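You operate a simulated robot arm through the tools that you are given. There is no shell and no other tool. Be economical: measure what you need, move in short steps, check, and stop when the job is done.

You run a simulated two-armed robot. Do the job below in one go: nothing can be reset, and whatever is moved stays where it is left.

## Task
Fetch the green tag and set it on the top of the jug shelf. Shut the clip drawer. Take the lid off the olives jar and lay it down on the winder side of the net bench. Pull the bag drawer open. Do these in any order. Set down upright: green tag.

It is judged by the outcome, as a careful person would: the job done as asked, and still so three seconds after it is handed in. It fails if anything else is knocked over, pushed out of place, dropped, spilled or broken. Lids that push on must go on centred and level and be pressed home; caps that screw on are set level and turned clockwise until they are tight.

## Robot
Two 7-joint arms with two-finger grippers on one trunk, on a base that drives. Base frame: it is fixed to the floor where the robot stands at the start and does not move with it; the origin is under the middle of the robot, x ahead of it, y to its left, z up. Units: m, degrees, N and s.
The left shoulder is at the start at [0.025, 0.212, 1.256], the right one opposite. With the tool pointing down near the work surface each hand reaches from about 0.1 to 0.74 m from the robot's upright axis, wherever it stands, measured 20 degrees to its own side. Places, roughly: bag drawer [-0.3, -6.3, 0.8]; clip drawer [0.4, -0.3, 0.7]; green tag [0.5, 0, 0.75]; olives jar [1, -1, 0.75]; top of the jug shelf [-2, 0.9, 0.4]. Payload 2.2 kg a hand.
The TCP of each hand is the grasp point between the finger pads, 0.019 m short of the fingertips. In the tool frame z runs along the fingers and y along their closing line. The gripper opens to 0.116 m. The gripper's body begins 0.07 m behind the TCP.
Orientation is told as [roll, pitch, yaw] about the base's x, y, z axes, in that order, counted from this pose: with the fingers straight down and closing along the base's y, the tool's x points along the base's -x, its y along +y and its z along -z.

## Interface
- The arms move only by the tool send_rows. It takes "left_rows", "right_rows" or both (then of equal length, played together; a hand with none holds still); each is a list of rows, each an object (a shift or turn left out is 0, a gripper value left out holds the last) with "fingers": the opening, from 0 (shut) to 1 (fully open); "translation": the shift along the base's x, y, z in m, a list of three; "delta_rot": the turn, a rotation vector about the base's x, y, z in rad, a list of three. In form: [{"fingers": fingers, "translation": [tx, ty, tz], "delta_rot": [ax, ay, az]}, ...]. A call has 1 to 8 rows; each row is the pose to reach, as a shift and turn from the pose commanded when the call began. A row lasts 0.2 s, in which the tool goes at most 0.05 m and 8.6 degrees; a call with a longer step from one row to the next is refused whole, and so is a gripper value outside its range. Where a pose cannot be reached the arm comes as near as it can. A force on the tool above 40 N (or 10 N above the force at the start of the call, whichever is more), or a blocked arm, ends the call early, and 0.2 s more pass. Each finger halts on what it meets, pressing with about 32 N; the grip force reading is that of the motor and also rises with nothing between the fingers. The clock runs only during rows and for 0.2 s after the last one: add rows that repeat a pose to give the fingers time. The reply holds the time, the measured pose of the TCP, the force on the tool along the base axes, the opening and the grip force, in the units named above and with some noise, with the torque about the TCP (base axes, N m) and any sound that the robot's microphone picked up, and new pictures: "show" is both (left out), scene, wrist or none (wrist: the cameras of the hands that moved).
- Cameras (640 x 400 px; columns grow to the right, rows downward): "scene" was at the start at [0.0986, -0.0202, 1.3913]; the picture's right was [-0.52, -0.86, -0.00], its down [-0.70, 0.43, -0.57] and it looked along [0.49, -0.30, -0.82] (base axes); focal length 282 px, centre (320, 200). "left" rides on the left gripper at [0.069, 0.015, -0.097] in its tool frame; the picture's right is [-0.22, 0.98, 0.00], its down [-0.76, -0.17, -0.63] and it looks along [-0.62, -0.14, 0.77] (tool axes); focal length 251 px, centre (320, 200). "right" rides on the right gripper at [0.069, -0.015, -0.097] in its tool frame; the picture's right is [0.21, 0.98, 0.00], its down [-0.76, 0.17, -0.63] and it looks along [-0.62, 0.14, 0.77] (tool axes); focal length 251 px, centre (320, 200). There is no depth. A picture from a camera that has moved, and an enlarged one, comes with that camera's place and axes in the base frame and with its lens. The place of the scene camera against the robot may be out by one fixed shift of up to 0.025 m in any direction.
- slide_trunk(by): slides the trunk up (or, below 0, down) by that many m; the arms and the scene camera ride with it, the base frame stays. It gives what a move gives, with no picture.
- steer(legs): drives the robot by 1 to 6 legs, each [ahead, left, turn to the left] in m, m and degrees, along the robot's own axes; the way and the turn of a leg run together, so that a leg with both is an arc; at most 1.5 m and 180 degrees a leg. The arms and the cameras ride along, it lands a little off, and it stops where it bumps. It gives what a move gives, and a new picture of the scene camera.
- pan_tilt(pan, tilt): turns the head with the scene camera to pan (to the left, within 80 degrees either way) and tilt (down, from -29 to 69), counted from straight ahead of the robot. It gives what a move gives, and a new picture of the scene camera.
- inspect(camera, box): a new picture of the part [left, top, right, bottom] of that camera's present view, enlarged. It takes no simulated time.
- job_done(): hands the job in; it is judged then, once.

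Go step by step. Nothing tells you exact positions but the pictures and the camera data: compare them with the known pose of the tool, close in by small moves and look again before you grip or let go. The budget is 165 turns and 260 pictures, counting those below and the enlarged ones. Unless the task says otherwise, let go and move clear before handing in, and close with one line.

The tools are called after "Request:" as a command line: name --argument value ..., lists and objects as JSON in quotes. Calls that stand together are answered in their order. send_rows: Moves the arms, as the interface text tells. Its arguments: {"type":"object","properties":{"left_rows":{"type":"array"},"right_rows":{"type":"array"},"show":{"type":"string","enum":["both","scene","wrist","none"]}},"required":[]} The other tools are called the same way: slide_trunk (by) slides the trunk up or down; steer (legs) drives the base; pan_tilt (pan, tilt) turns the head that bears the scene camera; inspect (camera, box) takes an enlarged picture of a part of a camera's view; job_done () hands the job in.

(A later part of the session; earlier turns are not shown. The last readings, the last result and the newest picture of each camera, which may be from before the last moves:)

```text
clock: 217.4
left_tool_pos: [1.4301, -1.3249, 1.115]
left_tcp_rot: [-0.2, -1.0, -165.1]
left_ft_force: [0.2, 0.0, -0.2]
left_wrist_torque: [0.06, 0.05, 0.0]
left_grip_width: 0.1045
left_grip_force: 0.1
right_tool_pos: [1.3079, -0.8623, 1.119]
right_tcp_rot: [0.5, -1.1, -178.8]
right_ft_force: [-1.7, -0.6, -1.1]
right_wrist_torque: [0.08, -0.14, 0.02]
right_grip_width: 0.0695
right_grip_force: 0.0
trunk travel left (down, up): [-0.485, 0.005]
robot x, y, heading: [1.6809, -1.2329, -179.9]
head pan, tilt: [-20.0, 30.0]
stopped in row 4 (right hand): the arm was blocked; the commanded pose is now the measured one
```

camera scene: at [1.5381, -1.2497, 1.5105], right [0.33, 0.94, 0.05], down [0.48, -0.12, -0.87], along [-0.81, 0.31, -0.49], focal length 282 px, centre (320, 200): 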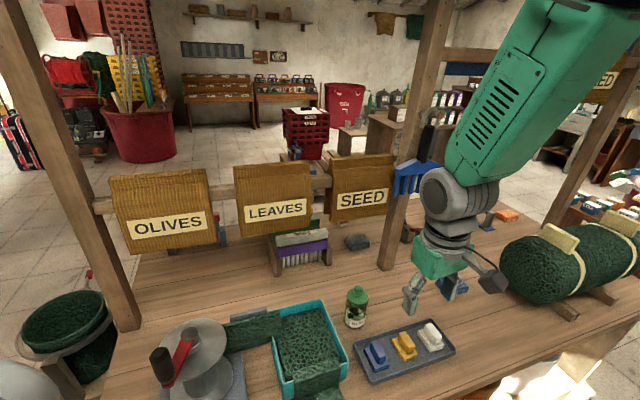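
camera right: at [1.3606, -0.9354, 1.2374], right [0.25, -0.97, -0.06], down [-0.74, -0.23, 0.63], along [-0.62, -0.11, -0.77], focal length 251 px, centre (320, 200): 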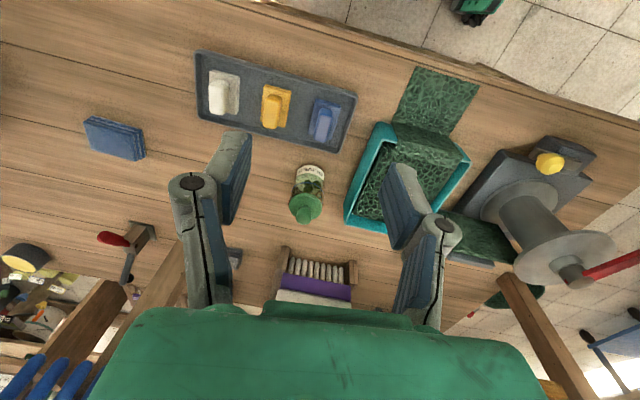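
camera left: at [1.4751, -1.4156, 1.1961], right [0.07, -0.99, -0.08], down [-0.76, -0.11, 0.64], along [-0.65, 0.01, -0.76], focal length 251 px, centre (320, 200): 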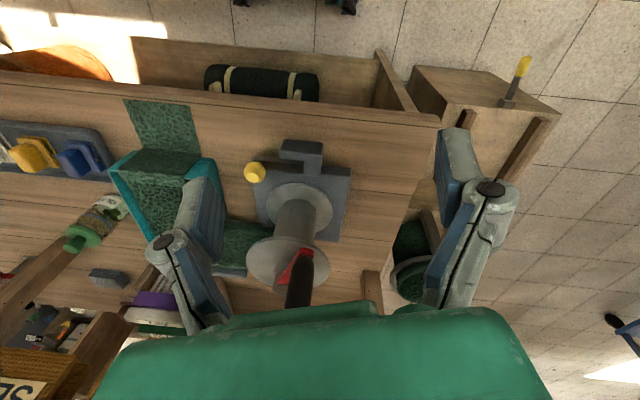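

The sway persists with the trunk at the top. Lower the trunk a little (0.12 m) for stiffness and see.

Request:
slide_trunk --by -0.12

Request:
send_rows --left_rows '[{}, {}, {}, {}, {}, {}, {}]' --show "none"

Request:
send_rows --left_rows '[{}, {}, {}, {}, {}, {}, {}]' --show "none"

Request:
send_rows --left_rows '[{}, {}, {}, {}]' --show "scene"

```text
clock: 218.9
left_tool_pos: [1.43, -1.3436, 0.9968]
left_tcp_rot: [-1.3, -1.0, -165.1]
left_ft_force: [-0.3, -0.3, 0.5]
left_wrist_torque: [-0.02, 0.05, 0.0]
left_grip_width: 0.1044
left_grip_force: 0.1
right_tool_pos: [1.3109, -0.8774, 1.0072]
right_tcp_rot: [-0.3, -1.3, -179.0]
right_ft_force: [0.8, -0.1, 1.2]
right_wrist_torque: [0.0, 0.01, -0.01]
right_grip_width: 0.0694
right_grip_force: 0.0
trunk travel left (down, up): [-0.365, 0.125]
robot x, y, heading: [1.6769, -1.2355, 179.9]
head pan, tilt: [-20.0, 30.0]
```

```text
clock: 220.7
left_tool_pos: [1.4317, -1.3399, 0.9983]
left_tcp_rot: [-0.4, -1.0, -165.1]
left_ft_force: [-0.2, 1.3, 0.8]
left_wrist_torque: [-0.08, 0.0, 0.04]
left_grip_width: 0.1046
left_grip_force: 0.0
right_tool_pos: [1.3143, -0.8747, 1.0028]
right_tcp_rot: [0.5, -1.3, -179.1]
right_ft_force: [0.4, 1.5, 0.0]
right_wrist_torque: [-0.05, 0.06, 0.0]
right_grip_width: 0.0696
right_grip_force: 0.0
trunk travel left (down, up): [-0.365, 0.125]
robot x, y, heading: [1.6783, -1.2447, 179.7]
head pan, tilt: [-20.0, 30.0]
stopped in row 7 (left hand): the arm was blocked; the commanded pose is now the measured one
```

```text
clock: 222.5
left_tool_pos: [1.4366, -1.3192, 1.0009]
left_tcp_rot: [1.0, -1.5, -165.3]
left_ft_force: [-1.0, 1.8, 0.4]
left_wrist_torque: [-0.13, 0.0, -0.01]
left_grip_width: 0.1045
left_grip_force: 0.0
right_tool_pos: [1.3204, -0.8526, 0.9926]
right_tcp_rot: [1.9, -1.6, -179.1]
right_ft_force: [0.7, 1.6, -0.2]
right_wrist_torque: [-0.15, 0.03, 0.0]
right_grip_width: 0.0694
right_grip_force: 0.2
trunk travel left (down, up): [-0.365, 0.125]
robot x, y, heading: [1.6818, -1.248, 179.6]
head pan, tilt: [-20.0, 30.0]
stopped in row 7 (left hand): the arm was blocked; the commanded pose is now the measured one
```

```text
clock: 223.7
left_tool_pos: [1.4388, -1.3497, 0.9993]
left_tcp_rot: [-1.0, -1.3, -165.0]
left_ft_force: [0.5, -0.2, 0.3]
left_wrist_torque: [0.02, 0.01, -0.02]
left_grip_width: 0.1042
left_grip_force: 0.0
right_tool_pos: [1.3204, -0.8824, 1.0076]
right_tcp_rot: [-0.3, -1.9, -178.9]
right_ft_force: [0.8, -0.5, 1.0]
right_wrist_torque: [0.02, 0.0, 0.04]
right_grip_width: 0.0696
right_grip_force: 0.0
trunk travel left (down, up): [-0.365, 0.125]
robot x, y, heading: [1.6813, -1.247, 179.8]
head pan, tilt: [-20.0, 30.0]
stopped in row 4 (left hand): the arm was blocked; the commanded pose is now the measured one
camera scene: at [1.5483, -1.1741, 1.3917], right [0.35, 0.94, -0.01], down [0.47, -0.19, -0.86], along [-0.81, 0.3, -0.51], focal length 282 px, centre (320, 200)
```

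scene: 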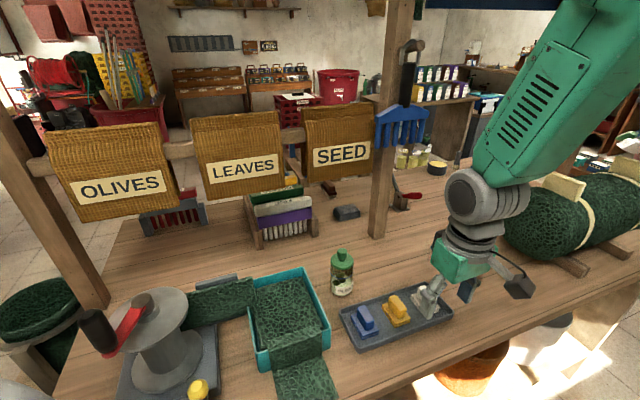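

Look down at the base and elbows for any contact.

Request:
pan_tilt --pan 0 --tilt 69

Request:
pan_tilt --pan -70 --tilt 30

Request:
pan_tilt --pan 75 --tilt 30

```text
clock: 224.8
left_tool_pos: [1.438, -1.3827, 0.9961]
left_tcp_rot: [-2.4, -0.7, -164.9]
left_ft_force: [0.9, -2.4, -0.5]
left_wrist_torque: [0.11, 0.0, 0.02]
left_grip_width: 0.1044
left_grip_force: 0.0
right_tool_pos: [1.3207, -0.9163, 1.0176]
right_tcp_rot: [-1.8, -1.6, -178.5]
right_ft_force: [-0.7, -1.9, -0.1]
right_wrist_torque: [0.14, -0.04, -0.02]
right_grip_width: 0.0695
right_grip_force: 0.1
trunk travel left (down, up): [-0.365, 0.125]
robot x, y, heading: [1.6787, -1.2556, 179.7]
head pan, tilt: [0.0, 68.8]
camera scene: at [1.5766, -1.2657, 1.3406], right [0.0, 1.0, 0.03], down [0.93, 0.01, -0.36], along [-0.36, 0.03, -0.93], focal length 282 px, centre (320, 200)
```

scene: 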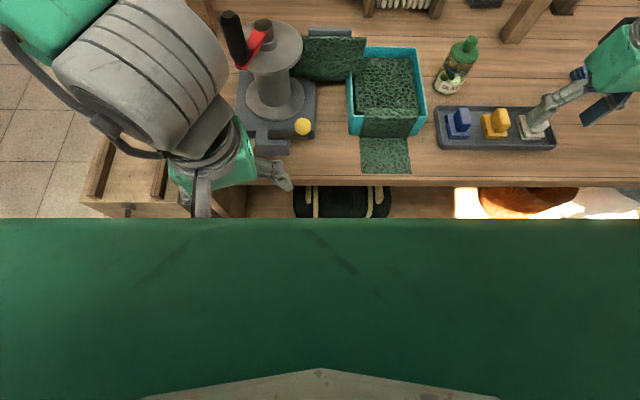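

```text
clock: 226.2
left_tool_pos: [1.438, -1.3086, 1.0013]
left_tcp_rot: [0.9, -1.8, -165.1]
left_ft_force: [-0.8, 1.0, -0.7]
left_wrist_torque: [-0.13, 0.0, 0.0]
left_grip_width: 0.1043
left_grip_force: 0.0
right_tool_pos: [1.3206, -0.8419, 0.994]
right_tcp_rot: [1.9, -1.8, -179.2]
right_ft_force: [-0.6, 0.7, 0.0]
right_wrist_torque: [-0.05, -0.01, 0.03]
right_grip_width: 0.0696
right_grip_force: 0.1
trunk travel left (down, up): [-0.365, 0.125]
robot x, y, heading: [1.6835, -1.2348, 179.5]
head pan, tilt: [-70.0, 30.0]
camera scene: at [1.6018, -1.0778, 1.3878], right [0.94, 0.34, -0.01], down [0.17, -0.51, -0.85], along [-0.29, 0.79, -0.53], focal length 282 px, centre (320, 200)
```

scene: 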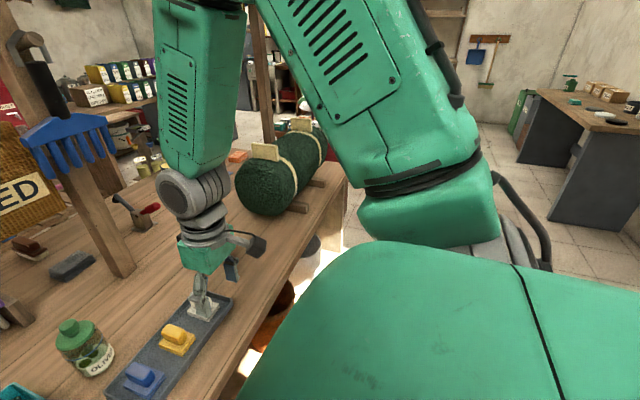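

```text
clock: 228.5
left_tool_pos: [1.4347, -1.3649, 0.9963]
left_tcp_rot: [-1.6, -0.9, -164.9]
left_ft_force: [-0.1, -0.9, -0.2]
left_wrist_torque: [0.05, -0.04, 0.01]
left_grip_width: 0.1045
left_grip_force: 0.0
right_tool_pos: [1.3196, -0.8977, 1.0104]
right_tcp_rot: [-1.0, -1.4, -178.8]
right_ft_force: [0.5, -0.1, -1.1]
right_wrist_torque: [0.04, -0.03, 0.0]
right_grip_width: 0.0695
right_grip_force: 0.1
trunk travel left (down, up): [-0.365, 0.125]
robot x, y, heading: [1.6821, -1.2508, 179.8]
head pan, tilt: [75.0, 30.0]
camera scene: at [1.6054, -1.358, 1.3879], right [-0.96, 0.27, 0.0], down [0.14, 0.51, -0.85], along [-0.23, -0.82, -0.53], focal length 282 px, centre (320, 200)
```

scene: 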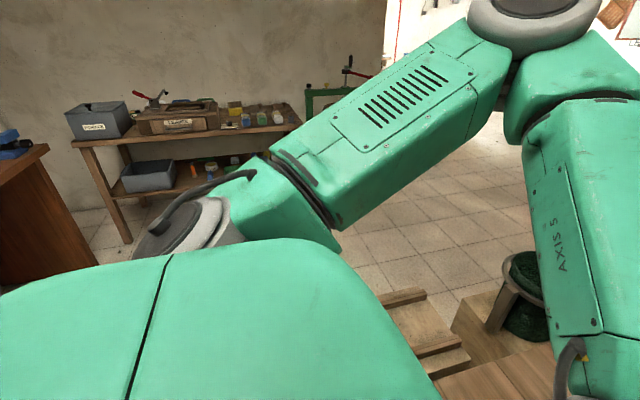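

No contact anywhere; head pans excite the sway. Point the head at the work, then hold still.

Request:
pan_tilt --pan -10 --tilt 50

Request:
send_rows --left_rows '[{}, {}, {}, {}, {}, {}, {}, {}]' --show "none"

Request:
send_rows --left_rows '[{}, {}, {}, {}, {}, {}, {}, {}]' --show "none"

Request:
send_rows --left_rows '[{}, {}, {}, {}, {}, {}, {}, {}]' --show "none"

Request:
send_rows --left_rows '[{}, {}, {}, {}, {}, {}, {}, {}]' --show "none"

Request:
send_rows --right_rows '[{}, {}, {}]' --show "both"

```text
clock: 230.1
left_tool_pos: [1.4389, -1.3876, 0.9951]
left_tcp_rot: [-2.6, -0.8, -164.8]
left_ft_force: [-0.5, -1.8, 0.0]
left_wrist_torque: [0.11, -0.03, 0.01]
left_grip_width: 0.1045
left_grip_force: 0.1
right_tool_pos: [1.3212, -0.9215, 1.0192]
right_tcp_rot: [-2.1, -1.7, -178.7]
right_ft_force: [-0.9, -1.8, 0.0]
right_wrist_torque: [0.12, -0.05, 0.02]
right_grip_width: 0.0697
right_grip_force: 0.1
trunk travel left (down, up): [-0.365, 0.125]
robot x, y, heading: [1.6798, -1.256, 179.9]
head pan, tilt: [-10.0, 50.0]
camera scene: at [1.5576, -1.2545, 1.363], right [0.18, 0.98, 0.03], down [0.75, -0.12, -0.65], along [-0.63, 0.14, -0.76], focal length 282 px, centre (320, 200)
```

scene: 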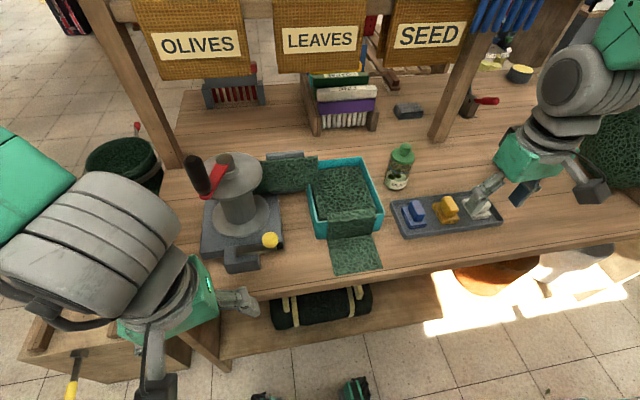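

```text
clock: 232.1
left_tool_pos: [1.4379, -1.3717, 0.9971]
left_tcp_rot: [-1.6, -0.9, -164.7]
left_ft_force: [0.8, 0.0, 0.0]
left_wrist_torque: [0.04, 0.01, 0.01]
left_grip_width: 0.1046
left_grip_force: 0.1
right_tool_pos: [1.3196, -0.9059, 1.0124]
right_tcp_rot: [-1.0, -1.7, -178.6]
right_ft_force: [-0.7, -0.4, 0.3]
right_wrist_torque: [0.02, -0.01, 0.04]
right_grip_width: 0.0696
right_grip_force: 0.1
trunk travel left (down, up): [-0.365, 0.125]
robot x, y, heading: [1.6784, -1.2553, 179.9]
head pan, tilt: [-10.0, 50.0]
stopped in row 8 (left hand): the arm was blocked; the commanded pose is now the measured one
```

```text
clock: 233.9
left_tool_pos: [1.4392, -1.3589, 0.9984]
left_tcp_rot: [-1.1, -1.1, -164.8]
left_ft_force: [-0.7, -0.6, 0.5]
left_wrist_torque: [0.01, 0.03, -0.03]
left_grip_width: 0.1044
left_grip_force: 0.0
right_tool_pos: [1.3212, -0.8932, 1.0097]
right_tcp_rot: [-0.4, -1.7, -178.7]
right_ft_force: [0.2, -0.2, -0.1]
right_wrist_torque: [-0.01, 0.03, 0.0]
right_grip_width: 0.0697
right_grip_force: 0.1
trunk travel left (down, up): [-0.365, 0.125]
robot x, y, heading: [1.6864, -1.2547, 180.0]
head pan, tilt: [-10.0, 50.0]
```

```text
clock: 235.7
left_tool_pos: [1.4391, -1.3473, 0.9999]
left_tcp_rot: [-0.6, -1.3, -164.9]
left_ft_force: [0.2, 0.2, 0.3]
left_wrist_torque: [-0.07, -0.01, -0.01]
left_grip_width: 0.1043
left_grip_force: 0.1
right_tool_pos: [1.322, -0.88, 1.0062]
right_tcp_rot: [0.2, -1.8, -178.7]
right_ft_force: [0.4, 0.6, 0.6]
right_wrist_torque: [-0.06, 0.02, 0.01]
right_grip_width: 0.0699
right_grip_force: 0.1
trunk travel left (down, up): [-0.365, 0.125]
robot x, y, heading: [1.6799, -1.2514, 179.5]
head pan, tilt: [-10.0, 50.0]
```

```text
clock: 237.5
left_tool_pos: [1.4399, -1.3401, 1.0014]
left_tcp_rot: [-0.3, -1.5, -165.0]
left_ft_force: [0.1, 1.3, 0.4]
left_wrist_torque: [-0.07, 0.03, -0.01]
left_grip_width: 0.1046
left_grip_force: 0.0
right_tool_pos: [1.3224, -0.8744, 1.0038]
right_tcp_rot: [0.5, -1.9, -178.9]
right_ft_force: [-0.3, 0.8, 0.2]
right_wrist_torque: [-0.03, -0.02, -0.04]
right_grip_width: 0.0695
right_grip_force: 0.0
trunk travel left (down, up): [-0.365, 0.125]
robot x, y, heading: [1.6809, -1.247, 179.6]
head pan, tilt: [-10.0, 50.0]
```

```text
clock: 238.3
left_tool_pos: [1.4377, -1.3686, 0.9978]
left_tcp_rot: [-1.4, -1.0, -164.8]
left_ft_force: [1.2, -0.5, -0.5]
left_wrist_torque: [0.01, 0.01, 0.0]
left_grip_width: 0.1047
left_grip_force: 0.1
right_tool_pos: [1.3213, -0.9007, 1.0112]
right_tcp_rot: [-0.8, -1.7, -178.6]
right_ft_force: [-0.4, -0.1, 0.2]
right_wrist_torque: [-0.01, -0.04, 0.03]
right_grip_width: 0.0697
right_grip_force: 0.1
trunk travel left (down, up): [-0.365, 0.125]
robot x, y, heading: [1.6814, -1.2582, 179.8]
head pan, tilt: [-10.0, 50.0]
camera scene: at [1.5536, -1.2538, 1.3621], right [0.18, 0.98, 0.02], down [0.76, -0.12, -0.64], along [-0.63, 0.13, -0.77], focal length 282 px, centre (320, 200)
camera right: at [1.3919, -0.8868, 1.106], right [0.24, -0.97, -0.02], down [-0.73, -0.19, 0.65], along [-0.64, -0.14, -0.76], focal length 251 px, centre (320, 200)
```

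scene: 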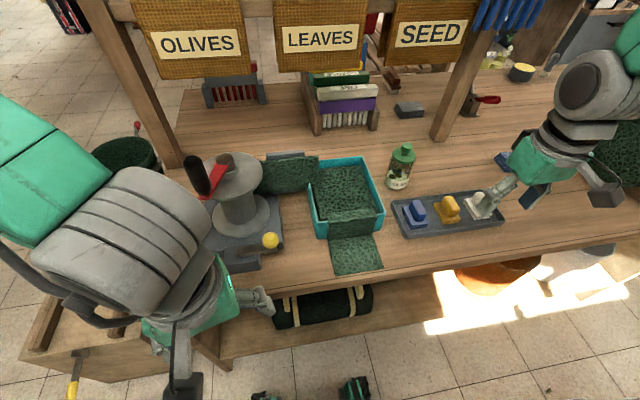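
right: 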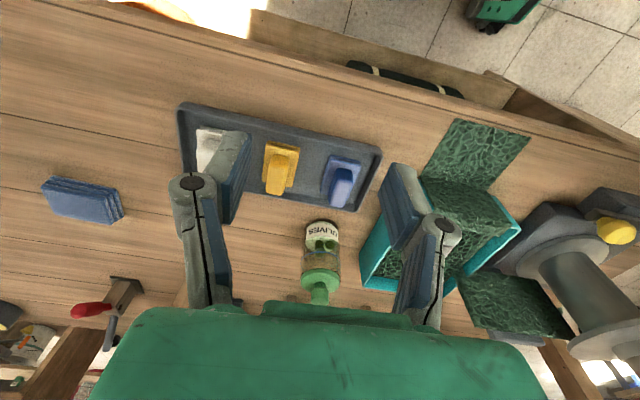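

The sway is decaying slowly (±2 cm). Wait longer without exciting it.

Request:
send_rows --left_rows '[{}, {}, {}, {}, {}, {}, {}, {}]' --show "none"

Request:
send_rows --left_rows '[{}, {}, {}, {}, {}, {}, {}, {}]' --show "none"

Request:
send_rows --left_rows '[{}, {}, {}, {}, {}, {}, {}, {}]' --show "none"

Request:
send_rows --left_rows '[{}, {}, {}, {}, {}, {}, {}, {}]' --show "none"

Request:
send_rows --left_rows '[{}, {}, {}, {}, {}, {}, {}, {}]' --show "none"

Request:
send_rows --left_rows '[{}, {}, {}]' --show "none"

Request:
send_rows --left_rows '[{}]' --show "none"

Request:
send_rows --left_rows '[{}]' --show "none"

Request:
send_rows --left_rows '[{}]' --show "none"

```text
clock: 240.1
left_tool_pos: [1.4396, -1.3664, 0.9993]
left_tcp_rot: [-1.3, -1.0, -164.8]
left_ft_force: [0.6, -0.1, 0.4]
left_wrist_torque: [0.02, -0.01, 0.01]
left_grip_width: 0.1043
left_grip_force: 0.1
right_tool_pos: [1.3226, -0.8976, 1.0107]
right_tcp_rot: [-0.8, -1.7, -178.5]
right_ft_force: [-0.1, -0.2, -0.2]
right_wrist_torque: [0.0, 0.0, 0.01]
right_grip_width: 0.0694
right_grip_force: 0.0
trunk travel left (down, up): [-0.365, 0.125]
robot x, y, heading: [1.6819, -1.2576, 179.4]
head pan, tilt: [-10.0, 50.0]
```

```text
clock: 241.9
left_tool_pos: [1.438, -1.3619, 0.9998]
left_tcp_rot: [-1.2, -1.1, -164.8]
left_ft_force: [0.3, -0.8, 1.0]
left_wrist_torque: [-0.02, 0.0, 0.01]
left_grip_width: 0.1045
left_grip_force: 0.0
right_tool_pos: [1.321, -0.895, 1.0107]
right_tcp_rot: [-0.5, -1.8, -178.8]
right_ft_force: [0.3, -0.3, -0.9]
right_wrist_torque: [0.02, -0.02, 0.02]
right_grip_width: 0.0694
right_grip_force: 0.2
trunk travel left (down, up): [-0.365, 0.125]
robot x, y, heading: [1.6844, -1.2547, 179.5]
head pan, tilt: [-10.0, 50.0]
```

```text
clock: 243.7
left_tool_pos: [1.4391, -1.3592, 1.0002]
left_tcp_rot: [-1.0, -1.1, -164.8]
left_ft_force: [-0.2, -0.2, 0.0]
left_wrist_torque: [-0.01, -0.01, 0.0]
left_grip_width: 0.1043
left_grip_force: 0.1
right_tool_pos: [1.3233, -0.8927, 1.0087]
right_tcp_rot: [-0.5, -1.7, -178.7]
right_ft_force: [-0.2, -0.3, 0.5]
right_wrist_torque: [-0.04, -0.01, 0.01]
right_grip_width: 0.0695
right_grip_force: 0.0
trunk travel left (down, up): [-0.365, 0.125]
robot x, y, heading: [1.679, -1.252, 179.4]
head pan, tilt: [-10.0, 50.0]
```

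```text
clock: 245.5
left_tool_pos: [1.4396, -1.3568, 0.9991]
left_tcp_rot: [-0.9, -1.2, -164.9]
left_ft_force: [-0.4, -0.7, 0.9]
left_wrist_torque: [-0.01, 0.03, 0.01]
left_grip_width: 0.1042
left_grip_force: 0.1
right_tool_pos: [1.3229, -0.8887, 1.0088]
right_tcp_rot: [-0.4, -1.8, -178.7]
right_ft_force: [0.4, -0.7, 0.0]
right_wrist_torque: [-0.01, 0.02, -0.03]
right_grip_width: 0.0695
right_grip_force: 0.1
trunk travel left (down, up): [-0.365, 0.125]
robot x, y, heading: [1.6813, -1.2488, 179.6]
head pan, tilt: [-10.0, 50.0]
```

```text
clock: 247.3
left_tool_pos: [1.4395, -1.354, 0.9997]
left_tcp_rot: [-0.9, -1.2, -164.9]
left_ft_force: [0.1, -0.8, 0.2]
left_wrist_torque: [0.02, 0.01, 0.01]
left_grip_width: 0.1044
left_grip_force: 0.1
right_tool_pos: [1.3232, -0.8872, 1.0083]
right_tcp_rot: [-0.2, -1.9, -178.7]
right_ft_force: [0.3, -0.7, -0.2]
right_wrist_torque: [0.01, 0.02, 0.0]
right_grip_width: 0.0696
right_grip_force: 0.2
trunk travel left (down, up): [-0.365, 0.125]
robot x, y, heading: [1.6792, -1.255, 179.4]
head pan, tilt: [-10.0, 50.0]
```

```text
clock: 248.1
left_tool_pos: [1.4357, -1.3857, 0.9953]
left_tcp_rot: [-2.0, -0.6, -164.9]
left_ft_force: [0.2, 0.2, -0.1]
left_wrist_torque: [0.02, 0.0, 0.01]
left_grip_width: 0.1048
left_grip_force: 0.1
right_tool_pos: [1.3215, -0.9167, 1.0141]
right_tcp_rot: [-1.5, -1.6, -178.6]
right_ft_force: [0.6, -0.5, -1.2]
right_wrist_torque: [0.04, 0.04, -0.01]
right_grip_width: 0.0694
right_grip_force: 0.1
trunk travel left (down, up): [-0.365, 0.125]
robot x, y, heading: [1.6805, -1.2619, 179.5]
head pan, tilt: [-10.0, 50.0]
```

```text
clock: 248.7
left_tool_pos: [1.4345, -1.3843, 0.9981]
left_tcp_rot: [-3.9, -1.5, -163.0]
left_ft_force: [2.2, -1.9, 1.3]
left_wrist_torque: [0.09, 0.1, -0.03]
left_grip_width: 0.1045
left_grip_force: 0.0
right_tool_pos: [1.3268, -0.9233, 1.024]
right_tcp_rot: [-2.4, -2.1, -178.2]
right_ft_force: [0.4, -1.2, 0.7]
right_wrist_torque: [0.11, 0.01, 0.0]
right_grip_width: 0.0698
right_grip_force: 0.1
trunk travel left (down, up): [-0.365, 0.125]
robot x, y, heading: [1.6798, -1.2469, -180.2]
head pan, tilt: [-10.0, 50.0]
stopped in row 1 (left hand): the arm was blocked; the commanded pose is now the measured one
```

```text
clock: 249.1
left_tool_pos: [1.4434, -1.3435, 1.0013]
left_tcp_rot: [-1.1, -1.4, -165.0]
left_ft_force: [0.3, 0.9, 0.8]
left_wrist_torque: [-0.05, 0.0, 0.0]
left_grip_width: 0.1043
left_grip_force: 0.1
right_tool_pos: [1.324, -0.8765, 1.0092]
right_tcp_rot: [-0.2, -1.7, -178.6]
right_ft_force: [-0.6, -0.2, -0.4]
right_wrist_torque: [-0.07, 0.02, -0.02]
right_grip_width: 0.0694
right_grip_force: 0.1
trunk travel left (down, up): [-0.365, 0.125]
robot x, y, heading: [1.6875, -1.2374, 180.1]
head pan, tilt: [-10.0, 50.0]
```

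```text
clock: 249.5
left_tool_pos: [1.4319, -1.363, 1.0011]
left_tcp_rot: [-2.8, -1.9, -163.2]
left_ft_force: [0.3, 0.7, 0.0]
left_wrist_torque: [-0.03, 0.02, -0.01]
left_grip_width: 0.1044
left_grip_force: 0.1
right_tool_pos: [1.3267, -0.9036, 1.016]
right_tcp_rot: [-1.2, -1.9, -178.5]
right_ft_force: [0.3, 0.8, -1.2]
right_wrist_torque: [-0.04, 0.02, 0.01]
right_grip_width: 0.0694
right_grip_force: 0.1
trunk travel left (down, up): [-0.365, 0.125]
robot x, y, heading: [1.6838, -1.2489, 180.0]
head pan, tilt: [-10.0, 50.0]
```

The sway is self-sustained; contact damped it at the jug shelf. I'll brace by resting the left closed fingertips on the free bench spot beside the winder (≈1.27, -1.20). Move above it first.

Request:
send_rows --left_rows '[{"translation": [-0.03, 0.03, 0], "fingers": 0}, {"translation": [-0.06, 0.06, 0]}, {"translation": [-0.09, 0.09, 0]}, {"translation": [-0.12, 0.12, 0]}, {"translation": [-0.15, 0.15, 0]}, {"translation": [-0.17, 0.16, -0.03]}, {"translation": [-0.17, 0.16, -0.06]}]' --show "both"

```text
clock: 251.3
left_tool_pos: [1.2792, -1.2161, 0.9408]
left_tcp_rot: [-3.2, -1.2, -164.7]
left_ft_force: [0.2, -0.9, -0.3]
left_wrist_torque: [0.09, 0.0, 0.0]
left_grip_width: 0.0002
left_grip_force: 28.4
right_tool_pos: [1.3303, -0.9123, 1.0239]
right_tcp_rot: [-2.3, -2.3, -178.2]
right_ft_force: [0.1, -1.1, 0.7]
right_wrist_torque: [0.12, 0.01, 0.02]
right_grip_width: 0.0697
right_grip_force: 0.0
trunk travel left (down, up): [-0.365, 0.125]
robot x, y, heading: [1.6836, -1.2362, -179.9]
head pan, tilt: [-10.0, 50.0]
stopped in row 7 (left hand): the arm was blocked; the commanded pose is now the measured one
camera scene: at [1.56, -1.1959, 1.3628], right [0.17, 0.99, 0.0], down [0.76, -0.13, -0.64], along [-0.63, 0.11, -0.77], focal length 282 px, centre (320, 200)
camera left: at [1.3539, -1.2172, 1.0349], right [0.05, -1.0, -0.05], down [-0.75, -0.07, 0.66], along [-0.66, 0.01, -0.75], focal length 251 px, centre (320, 200)
```

scene: 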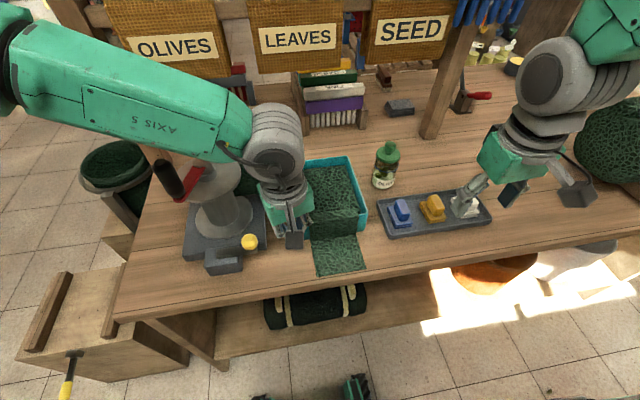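
left: 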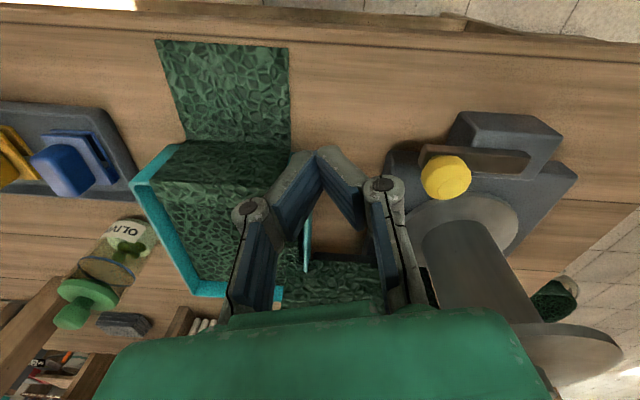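

The landing point is clear wood between the net and the winder base. Lower the closed fingers until they touch.

Request:
send_rows --left_rows '[{"translation": [0.005, 0, -0.025]}, {"translation": [0.005, 0, -0.05]}, {"translation": [0.005, 0, -0.07]}, {"translation": [0.005, 0, -0.085]}, {"translation": [0.005, 0, -0.1]}, {"translation": [0.005, 0, -0.11]}, {"translation": [0.005, 0, -0.12]}]' --show "wrist"

```text
clock: 252.9
left_tool_pos: [1.2839, -1.1827, 0.8194]
left_tcp_rot: [-1.7, -1.6, -164.8]
left_ft_force: [0.8, 6.5, 21.6]
left_wrist_torque: [1.33, -0.3, 0.15]
left_grip_width: 0.0001
left_grip_force: 28.3
right_tool_pos: [1.33, -0.8765, 1.0133]
right_tcp_rot: [-0.4, -2.2, -178.7]
right_ft_force: [0.3, 0.9, -0.3]
right_wrist_torque: [-0.08, 0.01, 0.02]
right_grip_width: 0.0696
right_grip_force: 0.1
trunk travel left (down, up): [-0.365, 0.125]
robot x, y, heading: [1.6873, -1.2333, -179.8]
head pan, tilt: [-10.0, 50.0]
camera left: at [1.358, -1.1815, 0.9133], right [0.05, -1.0, -0.02], down [-0.75, -0.05, 0.66], along [-0.66, -0.01, -0.75], focal length 251 px, centre (320, 200)
```

left: 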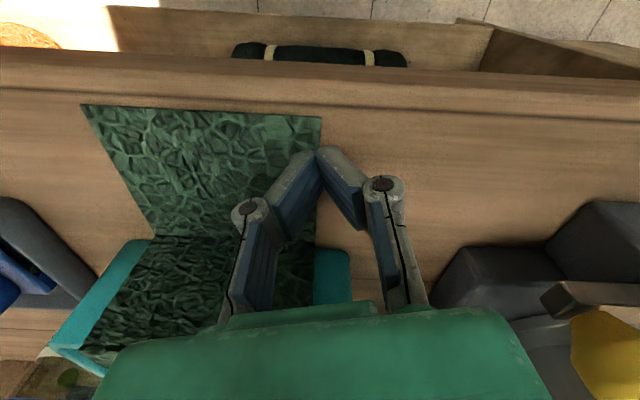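

Contact with the bench (top z≈0.80). Check whether sway stops.

Request:
send_rows --right_rows '[{}, {}]' --show "none"

Request:
send_rows --right_rows '[{}, {}]' --show "none"

Request:
send_rows --right_rows '[{}, {}]' --show "none"

Request:
send_rows --right_rows '[{}, {}]' --show "both"

```text
clock: 253.5
left_tool_pos: [1.2844, -1.1841, 0.8186]
left_tcp_rot: [-1.5, -1.9, -164.9]
left_ft_force: [2.8, -19.4, 39.6]
left_wrist_torque: [-1.13, -0.51, -0.3]
left_grip_width: 0.0
left_grip_force: 27.9
right_tool_pos: [1.3307, -0.8757, 1.0122]
right_tcp_rot: [-0.3, -2.0, -178.8]
right_ft_force: [-0.8, 1.0, -1.6]
right_wrist_torque: [-0.08, 0.01, -0.03]
right_grip_width: 0.0696
right_grip_force: 0.1
trunk travel left (down, up): [-0.365, 0.125]
robot x, y, heading: [1.6882, -1.2288, -179.7]
head pan, tilt: [-10.0, 50.0]
```

```text
clock: 254.3
left_tool_pos: [1.2843, -1.2035, 0.8197]
left_tcp_rot: [-1.9, -1.5, -164.7]
left_ft_force: [0.5, -9.1, 22.1]
left_wrist_torque: [-0.88, -0.27, -0.15]
left_grip_width: 0.0001
left_grip_force: 28.2
right_tool_pos: [1.33, -0.8968, 1.0179]
right_tcp_rot: [-1.1, -2.1, -178.5]
right_ft_force: [-0.2, 0.1, -0.7]
right_wrist_torque: [-0.03, 0.0, 0.0]
right_grip_width: 0.0695
right_grip_force: 0.1
trunk travel left (down, up): [-0.365, 0.125]
robot x, y, heading: [1.6827, -1.2409, -179.6]
head pan, tilt: [-10.0, 50.0]
stopped in row 2 (right hand): the arm was blocked; the commanded pose is now the measured one
```

```text
clock: 254.9
left_tool_pos: [1.2837, -1.2273, 0.8199]
left_tcp_rot: [-3.0, -1.2, -164.6]
left_ft_force: [-0.3, -1.1, 1.6]
left_wrist_torque: [0.0, -0.04, -0.01]
left_grip_width: 0.0
left_grip_force: 28.6
right_tool_pos: [1.3296, -0.9213, 1.0239]
right_tcp_rot: [-2.3, -2.3, -178.2]
right_ft_force: [-0.3, -0.9, -0.5]
right_wrist_torque: [0.04, -0.04, -0.01]
right_grip_width: 0.0697
right_grip_force: 0.0
trunk travel left (down, up): [-0.365, 0.125]
robot x, y, heading: [1.6836, -1.2404, -179.7]
head pan, tilt: [-10.0, 50.0]
```

```text
clock: 255.5
left_tool_pos: [1.2831, -1.2004, 0.8179]
left_tcp_rot: [-2.1, -1.4, -164.8]
left_ft_force: [0.7, 1.1, 1.0]
left_wrist_torque: [-0.13, 0.02, 0.0]
left_grip_width: 0.0001
left_grip_force: 28.2
right_tool_pos: [1.331, -0.8952, 1.0171]
right_tcp_rot: [-1.2, -2.2, -178.5]
right_ft_force: [0.0, 0.7, 0.6]
right_wrist_torque: [0.01, -0.02, 0.01]
right_grip_width: 0.0697
right_grip_force: 0.0
trunk travel left (down, up): [-0.365, 0.125]
robot x, y, heading: [1.6859, -1.2363, -179.9]
head pan, tilt: [-10.0, 50.0]
camera scene: at [1.5586, -1.1871, 1.3625], right [0.17, 0.99, -0.01], down [0.76, -0.14, -0.64], along [-0.63, 0.1, -0.77], focal length 282 px, centre (320, 200)
camera right: at [1.4009, -0.8806, 1.1112], right [0.24, -0.97, -0.03], down [-0.73, -0.2, 0.66], along [-0.64, -0.14, -0.75], focal length 251 px, centre (320, 200)
```

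scene: 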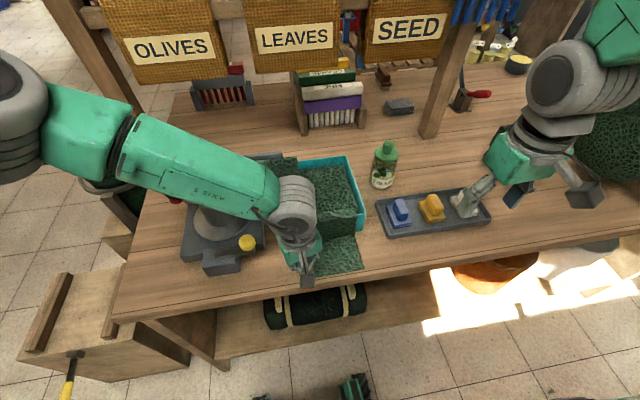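
right: 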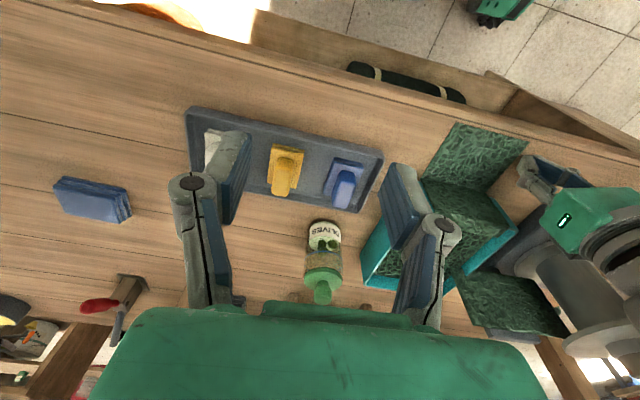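

Bracing slips; I suspect the ±180° heading wrap keeps the base hunting. Lift the left hand clear and turn 8° so that the heading is away from 180°.

Request:
send_rows --left_rows '[{"translation": [0.0, 0, 0.04]}, {"translation": [0.0, 0, 0.09]}, {"translation": [0.0, 0, 0.14]}, {"translation": [0.03, -0.03, 0.17]}, {"translation": [0.06, -0.06, 0.19]}, {"translation": [0.09, -0.08, 0.2]}, {"translation": [0.12, -0.1, 0.2]}, {"translation": [0.13, -0.12, 0.2]}]' --show "none"

Request:
steer --legs '[[0, 0, 8]]'

Request:
send_rows --right_rows '[{}, {}, {}, {}, {}, {}, {}]' --show "none"

Request:
send_rows --right_rows '[{}, {}]' --show "none"

Request:
send_rows --right_rows '[{}, {}]' --show "none"

Request:
send_rows --right_rows '[{}, {}]' --show "none"

```text
refused: row 4 steps farther than a row can; nothing moved
```

```text
clock: 256.5
left_tool_pos: [1.284, -1.2668, 0.8188]
left_tcp_rot: [-2.4, -1.3, -156.9]
left_ft_force: [-0.5, 1.3, 0.5]
left_wrist_torque: [-0.1, 0.0, 0.03]
left_grip_width: 0.0
left_grip_force: 28.7
right_tool_pos: [1.2878, -0.958, 1.0196]
right_tcp_rot: [-1.6, -2.2, -170.5]
right_ft_force: [-0.3, -0.5, 0.4]
right_wrist_torque: [0.0, -0.01, 0.0]
right_grip_width: 0.0697
right_grip_force: 0.0
trunk travel left (down, up): [-0.365, 0.125]
robot x, y, heading: [1.6863, -1.2427, -171.7]
head pan, tilt: [-10.0, 50.0]
camera scene: at [1.5576, -1.2202, 1.3628], right [0.03, 1.0, 0.0], down [0.77, -0.03, -0.64], along [-0.64, 0.02, -0.77], focal length 282 px, centre (320, 200)
```

scene: 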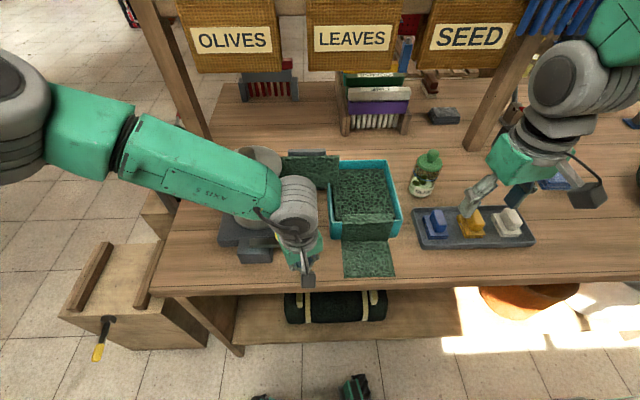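

```text
clock: 258.1
left_tool_pos: [1.2858, -1.2637, 0.8198]
left_tcp_rot: [-2.4, -1.5, -156.8]
left_ft_force: [0.4, 0.6, 0.4]
left_wrist_torque: [0.01, -0.03, -0.02]
left_grip_width: 0.0001
left_grip_force: 28.5
right_tool_pos: [1.2894, -0.9545, 1.0197]
right_tcp_rot: [-1.5, -2.3, -170.4]
right_ft_force: [0.1, 0.2, 0.0]
right_wrist_torque: [0.0, 0.04, -0.02]
right_grip_width: 0.0698
right_grip_force: 0.0
trunk travel left (down, up): [-0.365, 0.125]
robot x, y, heading: [1.6828, -1.2387, -172.0]
head pan, tilt: [-10.0, 50.0]
```

```text
clock: 258.7
left_tool_pos: [1.2861, -1.2674, 0.8189]
left_tcp_rot: [-2.6, -1.5, -156.8]
left_ft_force: [-0.7, -0.1, 0.5]
left_wrist_torque: [-0.01, 0.05, 0.01]
left_grip_width: 0.0
left_grip_force: 28.6
right_tool_pos: [1.2891, -0.9574, 1.0207]
right_tcp_rot: [-1.7, -2.3, -170.5]
right_ft_force: [0.3, 0.1, 0.5]
right_wrist_torque: [0.0, -0.01, -0.03]
right_grip_width: 0.0697
right_grip_force: 0.1
trunk travel left (down, up): [-0.365, 0.125]
robot x, y, heading: [1.6846, -1.2419, -171.9]
head pan, tilt: [-10.0, 50.0]
```

```text
clock: 259.3
left_tool_pos: [1.286, -1.2677, 0.8207]
left_tcp_rot: [-2.6, -1.5, -156.8]
left_ft_force: [-0.1, 0.1, -0.3]
left_wrist_torque: [0.03, -0.02, 0.03]
left_grip_width: 0.0001
left_grip_force: 28.6
right_tool_pos: [1.2913, -0.9604, 1.0215]
right_tcp_rot: [-1.8, -2.3, -170.4]
right_ft_force: [0.1, 0.1, -0.5]
right_wrist_torque: [0.02, 0.02, 0.0]
right_grip_width: 0.0694
right_grip_force: 0.0
trunk travel left (down, up): [-0.365, 0.125]
robot x, y, heading: [1.687, -1.2419, -171.7]
head pan, tilt: [-10.0, 50.0]
```

```text
clock: 259.9
left_tool_pos: [1.2857, -1.2665, 0.8205]
left_tcp_rot: [-2.5, -1.5, -156.8]
left_ft_force: [-1.0, -0.1, 0.1]
left_wrist_torque: [-0.02, 0.03, 0.01]
left_grip_width: 0.0
left_grip_force: 28.2
right_tool_pos: [1.2906, -0.9577, 1.0201]
right_tcp_rot: [-1.7, -2.3, -170.4]
right_ft_force: [-0.1, 0.4, -0.3]
right_wrist_torque: [0.03, 0.01, 0.01]
right_grip_width: 0.0697
right_grip_force: 0.2
trunk travel left (down, up): [-0.365, 0.125]
robot x, y, heading: [1.6858, -1.2383, -172.3]
head pan, tilt: [-10.0, 50.0]
```

Stable now — the heading wrap was the cause. Raise the left hand clear, and bring the right hand (slightly tilted) near the jar.

Request:
send_rows --left_rows '[{"translation": [0.0, 0, 0.04]}, {"translation": [0.0, 0, 0.08]}, {"translation": [0.0, 0, 0.12]}, {"translation": [0.0, 0, 0.16]}, {"translation": [0.03, -0.01, 0.18]}, {"translation": [0.06, -0.03, 0.2]}, {"translation": [0.09, -0.05, 0.2]}, {"translation": [0.12, -0.07, 0.2]}]' --right_rows '[{"translation": [-0.02, 0.003, 0], "delta_rot": [-0.01, 0.03, 0]}, {"translation": [-0.04, 0.006, 0], "delta_rot": [-0.022, 0.06, 0]}, {"translation": [-0.06, 0.01, 0], "delta_rot": [-0.022, 0.09, 0]}, {"translation": [-0.08, 0.013, 0], "delta_rot": [-0.022, 0.13, 0]}, {"translation": [-0.1, 0.016, 0], "delta_rot": [-0.022, 0.13, 0]}, {"translation": [-0.12, 0.018, 0], "delta_rot": [-0.022, 0.13, 0]}, {"translation": [-0.14, 0.02, 0], "delta_rot": [-0.022, 0.13, 0]}, {"translation": [-0.14, 0.02, 0], "delta_rot": [-0.022, 0.13, 0]}]' --show "both"

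Request:
inspect --camera "right" --box '[220, 100, 460, 300]'

```text
clock: 261.7
left_tool_pos: [1.4075, -1.3385, 1.0206]
left_tcp_rot: [-2.6, -1.6, -156.7]
left_ft_force: [-0.5, 0.0, 0.2]
left_wrist_torque: [0.04, 0.02, 0.01]
left_grip_width: 0.0
left_grip_force: 28.4
right_tool_pos: [1.1515, -0.9404, 1.0207]
right_tcp_rot: [-1.8, -9.8, -170.4]
right_ft_force: [-0.4, 0.1, 0.4]
right_wrist_torque: [-0.01, 0.06, 0.02]
right_grip_width: 0.0697
right_grip_force: 0.0
trunk travel left (down, up): [-0.365, 0.125]
robot x, y, heading: [1.6826, -1.2422, -171.7]
head pan, tilt: [-10.0, 50.0]
camera scene: at [1.5592, -1.2227, 1.363], right [0.03, 1.0, 0.0], down [0.77, -0.03, -0.64], along [-0.64, 0.02, -0.77], focal length 282 px, centre (320, 200)
camera right: at [1.2322, -0.9143, 1.1054], right [0.37, -0.93, -0.06], down [-0.6, -0.29, 0.75], along [-0.71, -0.23, -0.66], focal length 251 px, centre (320, 200)
camera left: at [1.4807, -1.3278, 1.116], right [0.19, -0.98, -0.04], down [-0.73, -0.16, 0.66], along [-0.65, -0.09, -0.75], focal length 251 px, centre (320, 200)
```

scene: 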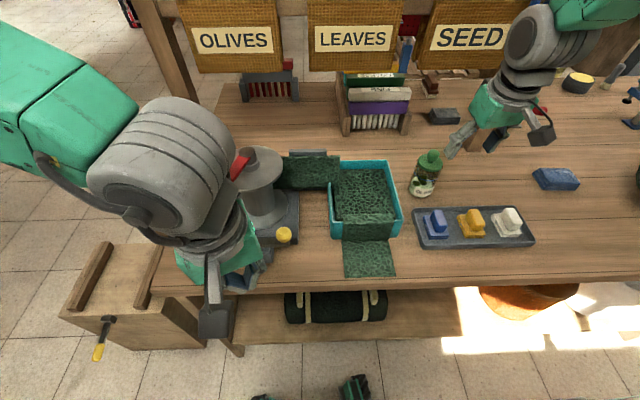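
right: 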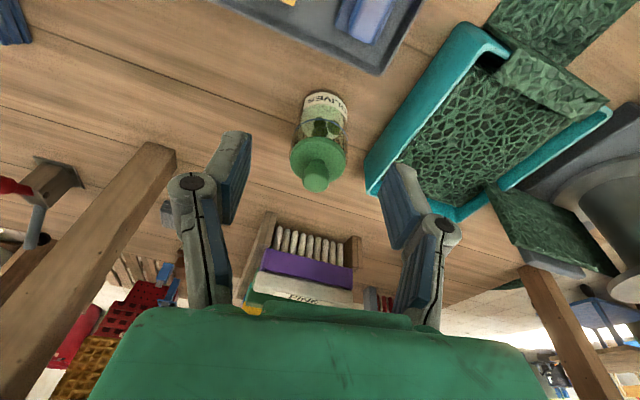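
left: 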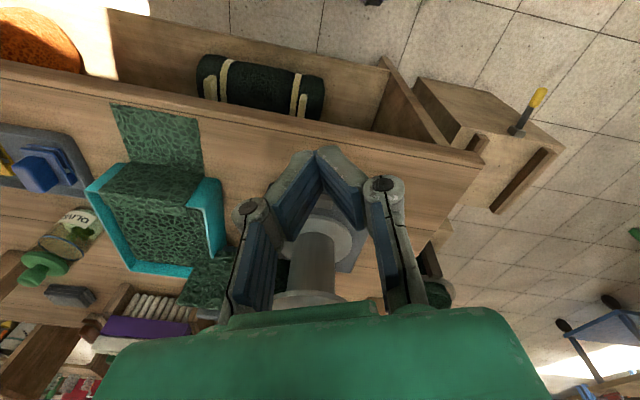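

```text
2.00 times, centred on (340, 200) of right
camera zoom: at [1.2322, -0.9143, 1.1054], right [0.37, -0.93, -0.06], down [-0.6, -0.29, 0.75], along [-0.71, -0.23, -0.66], focal length 503 px, centre (280, 200)
```

zoom: 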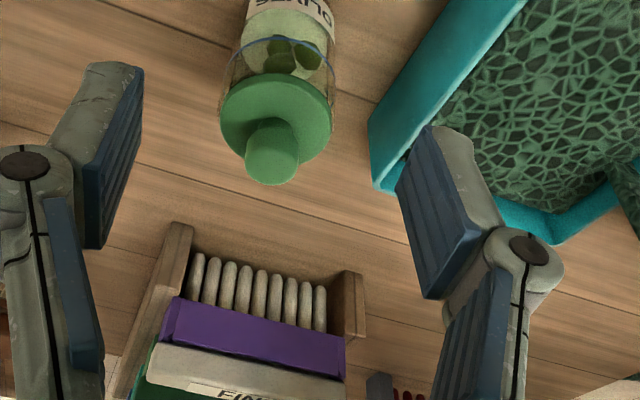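

Triangulated knob: (1.08, -0.957, 0.94). Move over it, narrowing the opening to ~5 cm.

Request:
send_rows --right_rows '[{"translation": [-0.02, -0.006, 0], "fingers": 0.45}, {"translation": [-0.045, -0.012, 0]}, {"translation": [-0.07, -0.017, 0]}, {"translation": [-0.07, -0.017, -0.02]}, {"translation": [-0.07, -0.017, -0.035]}]' --show "both"

Request:
inspect --camera "scene" --box '[360, 40, 560, 220]'

```text
clock: 262.9
left_tool_pos: [1.4054, -1.3372, 1.0209]
left_tcp_rot: [-2.4, -1.6, -156.7]
left_ft_force: [0.7, -0.3, -0.1]
left_wrist_torque: [0.02, 0.02, 0.01]
left_grip_width: 0.0
left_grip_force: 28.2
right_tool_pos: [1.0783, -0.9561, 0.9852]
right_tcp_rot: [-1.5, -9.9, -170.5]
right_ft_force: [0.1, 0.0, -0.4]
right_wrist_torque: [-0.01, 0.05, -0.01]
right_grip_width: 0.052
right_grip_force: 0.1
trunk travel left (down, up): [-0.365, 0.125]
robot x, y, heading: [1.6826, -1.2408, -172.0]
head pan, tilt: [-10.0, 50.0]
camera scene: at [1.5567, -1.222, 1.3627], right [0.03, 1.0, 0.0], down [0.77, -0.03, -0.64], along [-0.64, 0.02, -0.77], focal length 282 px, centre (320, 200)
camera right: at [1.1591, -0.9305, 1.0684], right [0.37, -0.93, -0.06], down [-0.6, -0.29, 0.75], along [-0.71, -0.24, -0.66], focal length 251 px, centre (320, 200)
```

scene: 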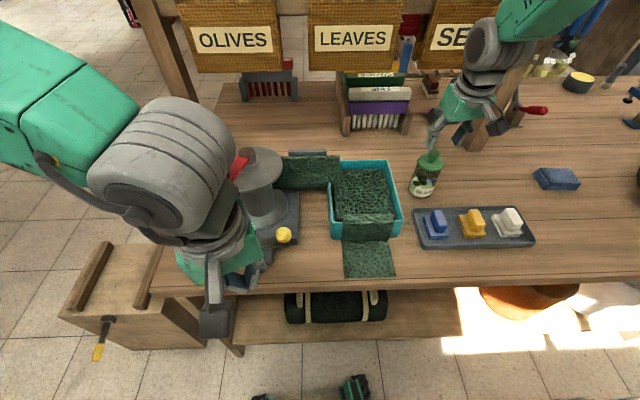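
right: 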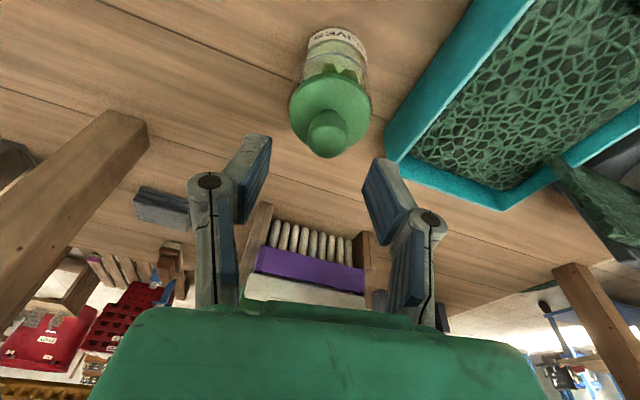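

```text
2.22 times, centred on (460, 130) of scene
camera zoom: at [1.5567, -1.222, 1.3627], right [0.03, 1.0, 0.0], down [0.77, -0.03, -0.64], along [-0.64, 0.02, -0.77], focal length 627 px, centre (9, 356)
```

zoom: 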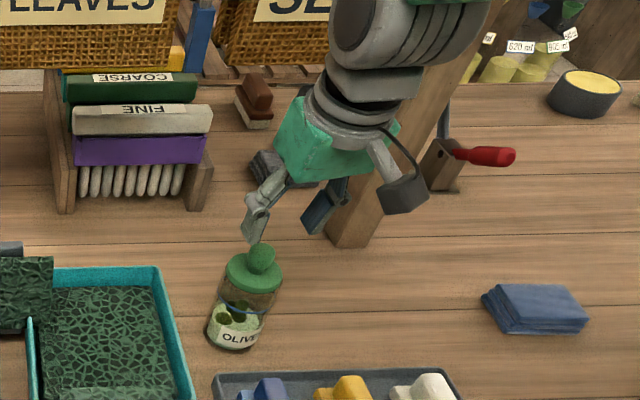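

Knob refined to (1.089, -0.955, 0.95). Lower onto it.

Request:
send_rows --right_rows '[{"translation": [0.011, 0.001, -0.01]}, {"translation": [0.011, 0.001, -0.02]}, {"translation": [0.011, 0.001, -0.03]}, {"translation": [0.011, 0.001, -0.037]}]' --show "wrist"

Request:
inspect --camera "scene" --box '[380, 90, 500, 210]'

```text
clock: 263.9
left_tool_pos: [1.4051, -1.337, 1.0212]
left_tcp_rot: [-2.5, -1.5, -156.8]
left_ft_force: [0.1, -0.1, -0.1]
left_wrist_torque: [0.01, 0.03, -0.02]
left_grip_width: 0.0001
left_grip_force: 28.4
right_tool_pos: [1.0917, -0.955, 0.9472]
right_tcp_rot: [-1.6, -9.8, -170.6]
right_ft_force: [-0.3, 0.6, 0.0]
right_wrist_torque: [0.0, 0.0, 0.0]
right_grip_width: 0.052
right_grip_force: 0.1
trunk travel left (down, up): [-0.365, 0.125]
robot x, y, heading: [1.6833, -1.2389, -171.9]
head pan, tilt: [-10.0, 50.0]
camera right: at [1.1717, -0.9291, 1.0312], right [0.37, -0.93, -0.06], down [-0.6, -0.29, 0.75], along [-0.71, -0.24, -0.66], focal length 251 px, centre (320, 200)
```

right: 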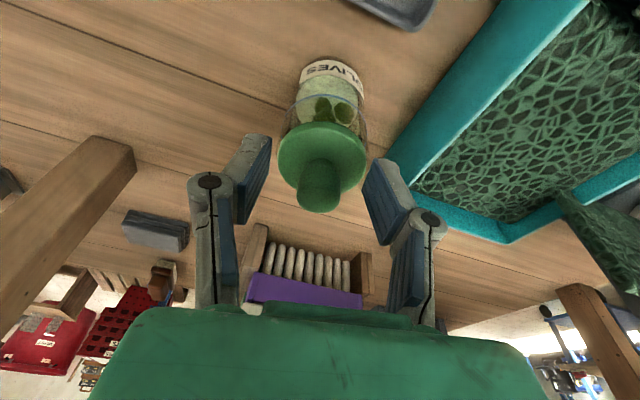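

```text
3.33 times, centred on (440, 150) of scene
camera zoom: at [1.557, -1.2219, 1.3628], right [0.03, 1.0, 0.0], down [0.77, -0.03, -0.64], along [-0.64, 0.02, -0.77], focal length 941 px, centre (-80, 367)
```

zoom: 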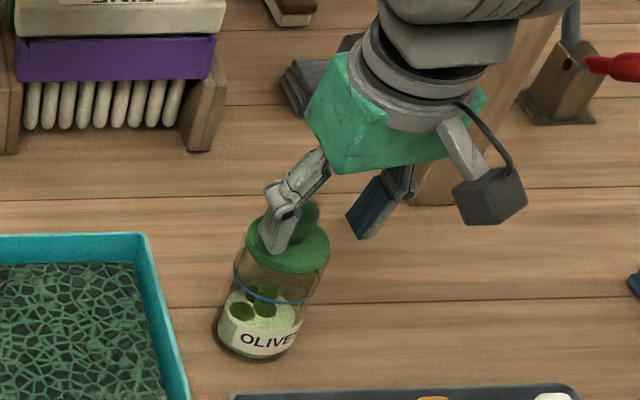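

The knob is right at the grasp point. Close on it.

Request:
send_rows --right_rows '[{"fingers": 0.2}, {"fingers": 0}, {}, {}]' --show "wrist"

```text
clock: 264.9
left_tool_pos: [1.4044, -1.3383, 1.0225]
left_tcp_rot: [-2.4, -1.4, -156.7]
left_ft_force: [0.3, -0.1, 0.5]
left_wrist_torque: [0.0, 0.0, 0.02]
left_grip_width: 0.0
left_grip_force: 28.3
right_tool_pos: [1.0918, -0.9538, 0.9475]
right_tcp_rot: [-1.6, -9.9, -170.5]
right_ft_force: [0.9, -0.2, 0.1]
right_wrist_torque: [0.0, 0.04, -0.01]
right_grip_width: 0.0
right_grip_force: 27.9
trunk travel left (down, up): [-0.365, 0.125]
robot x, y, heading: [1.685, -1.241, -172.1]
head pan, tilt: [-10.0, 50.0]
heard: snap
camera right: at [1.1718, -0.9291, 1.0314], right [0.37, -0.93, -0.06], down [-0.6, -0.29, 0.75], along [-0.71, -0.24, -0.66], focal length 251 px, centre (320, 200)
```

right: 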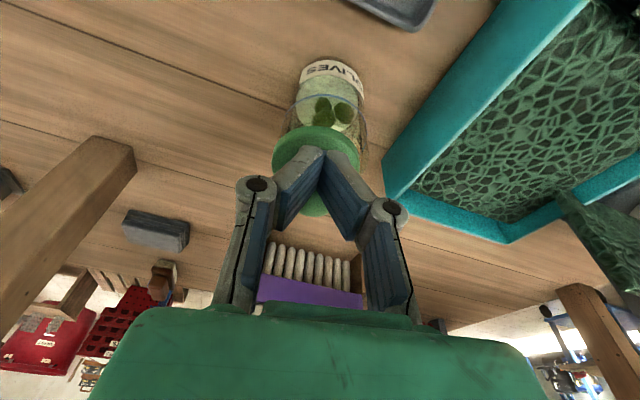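

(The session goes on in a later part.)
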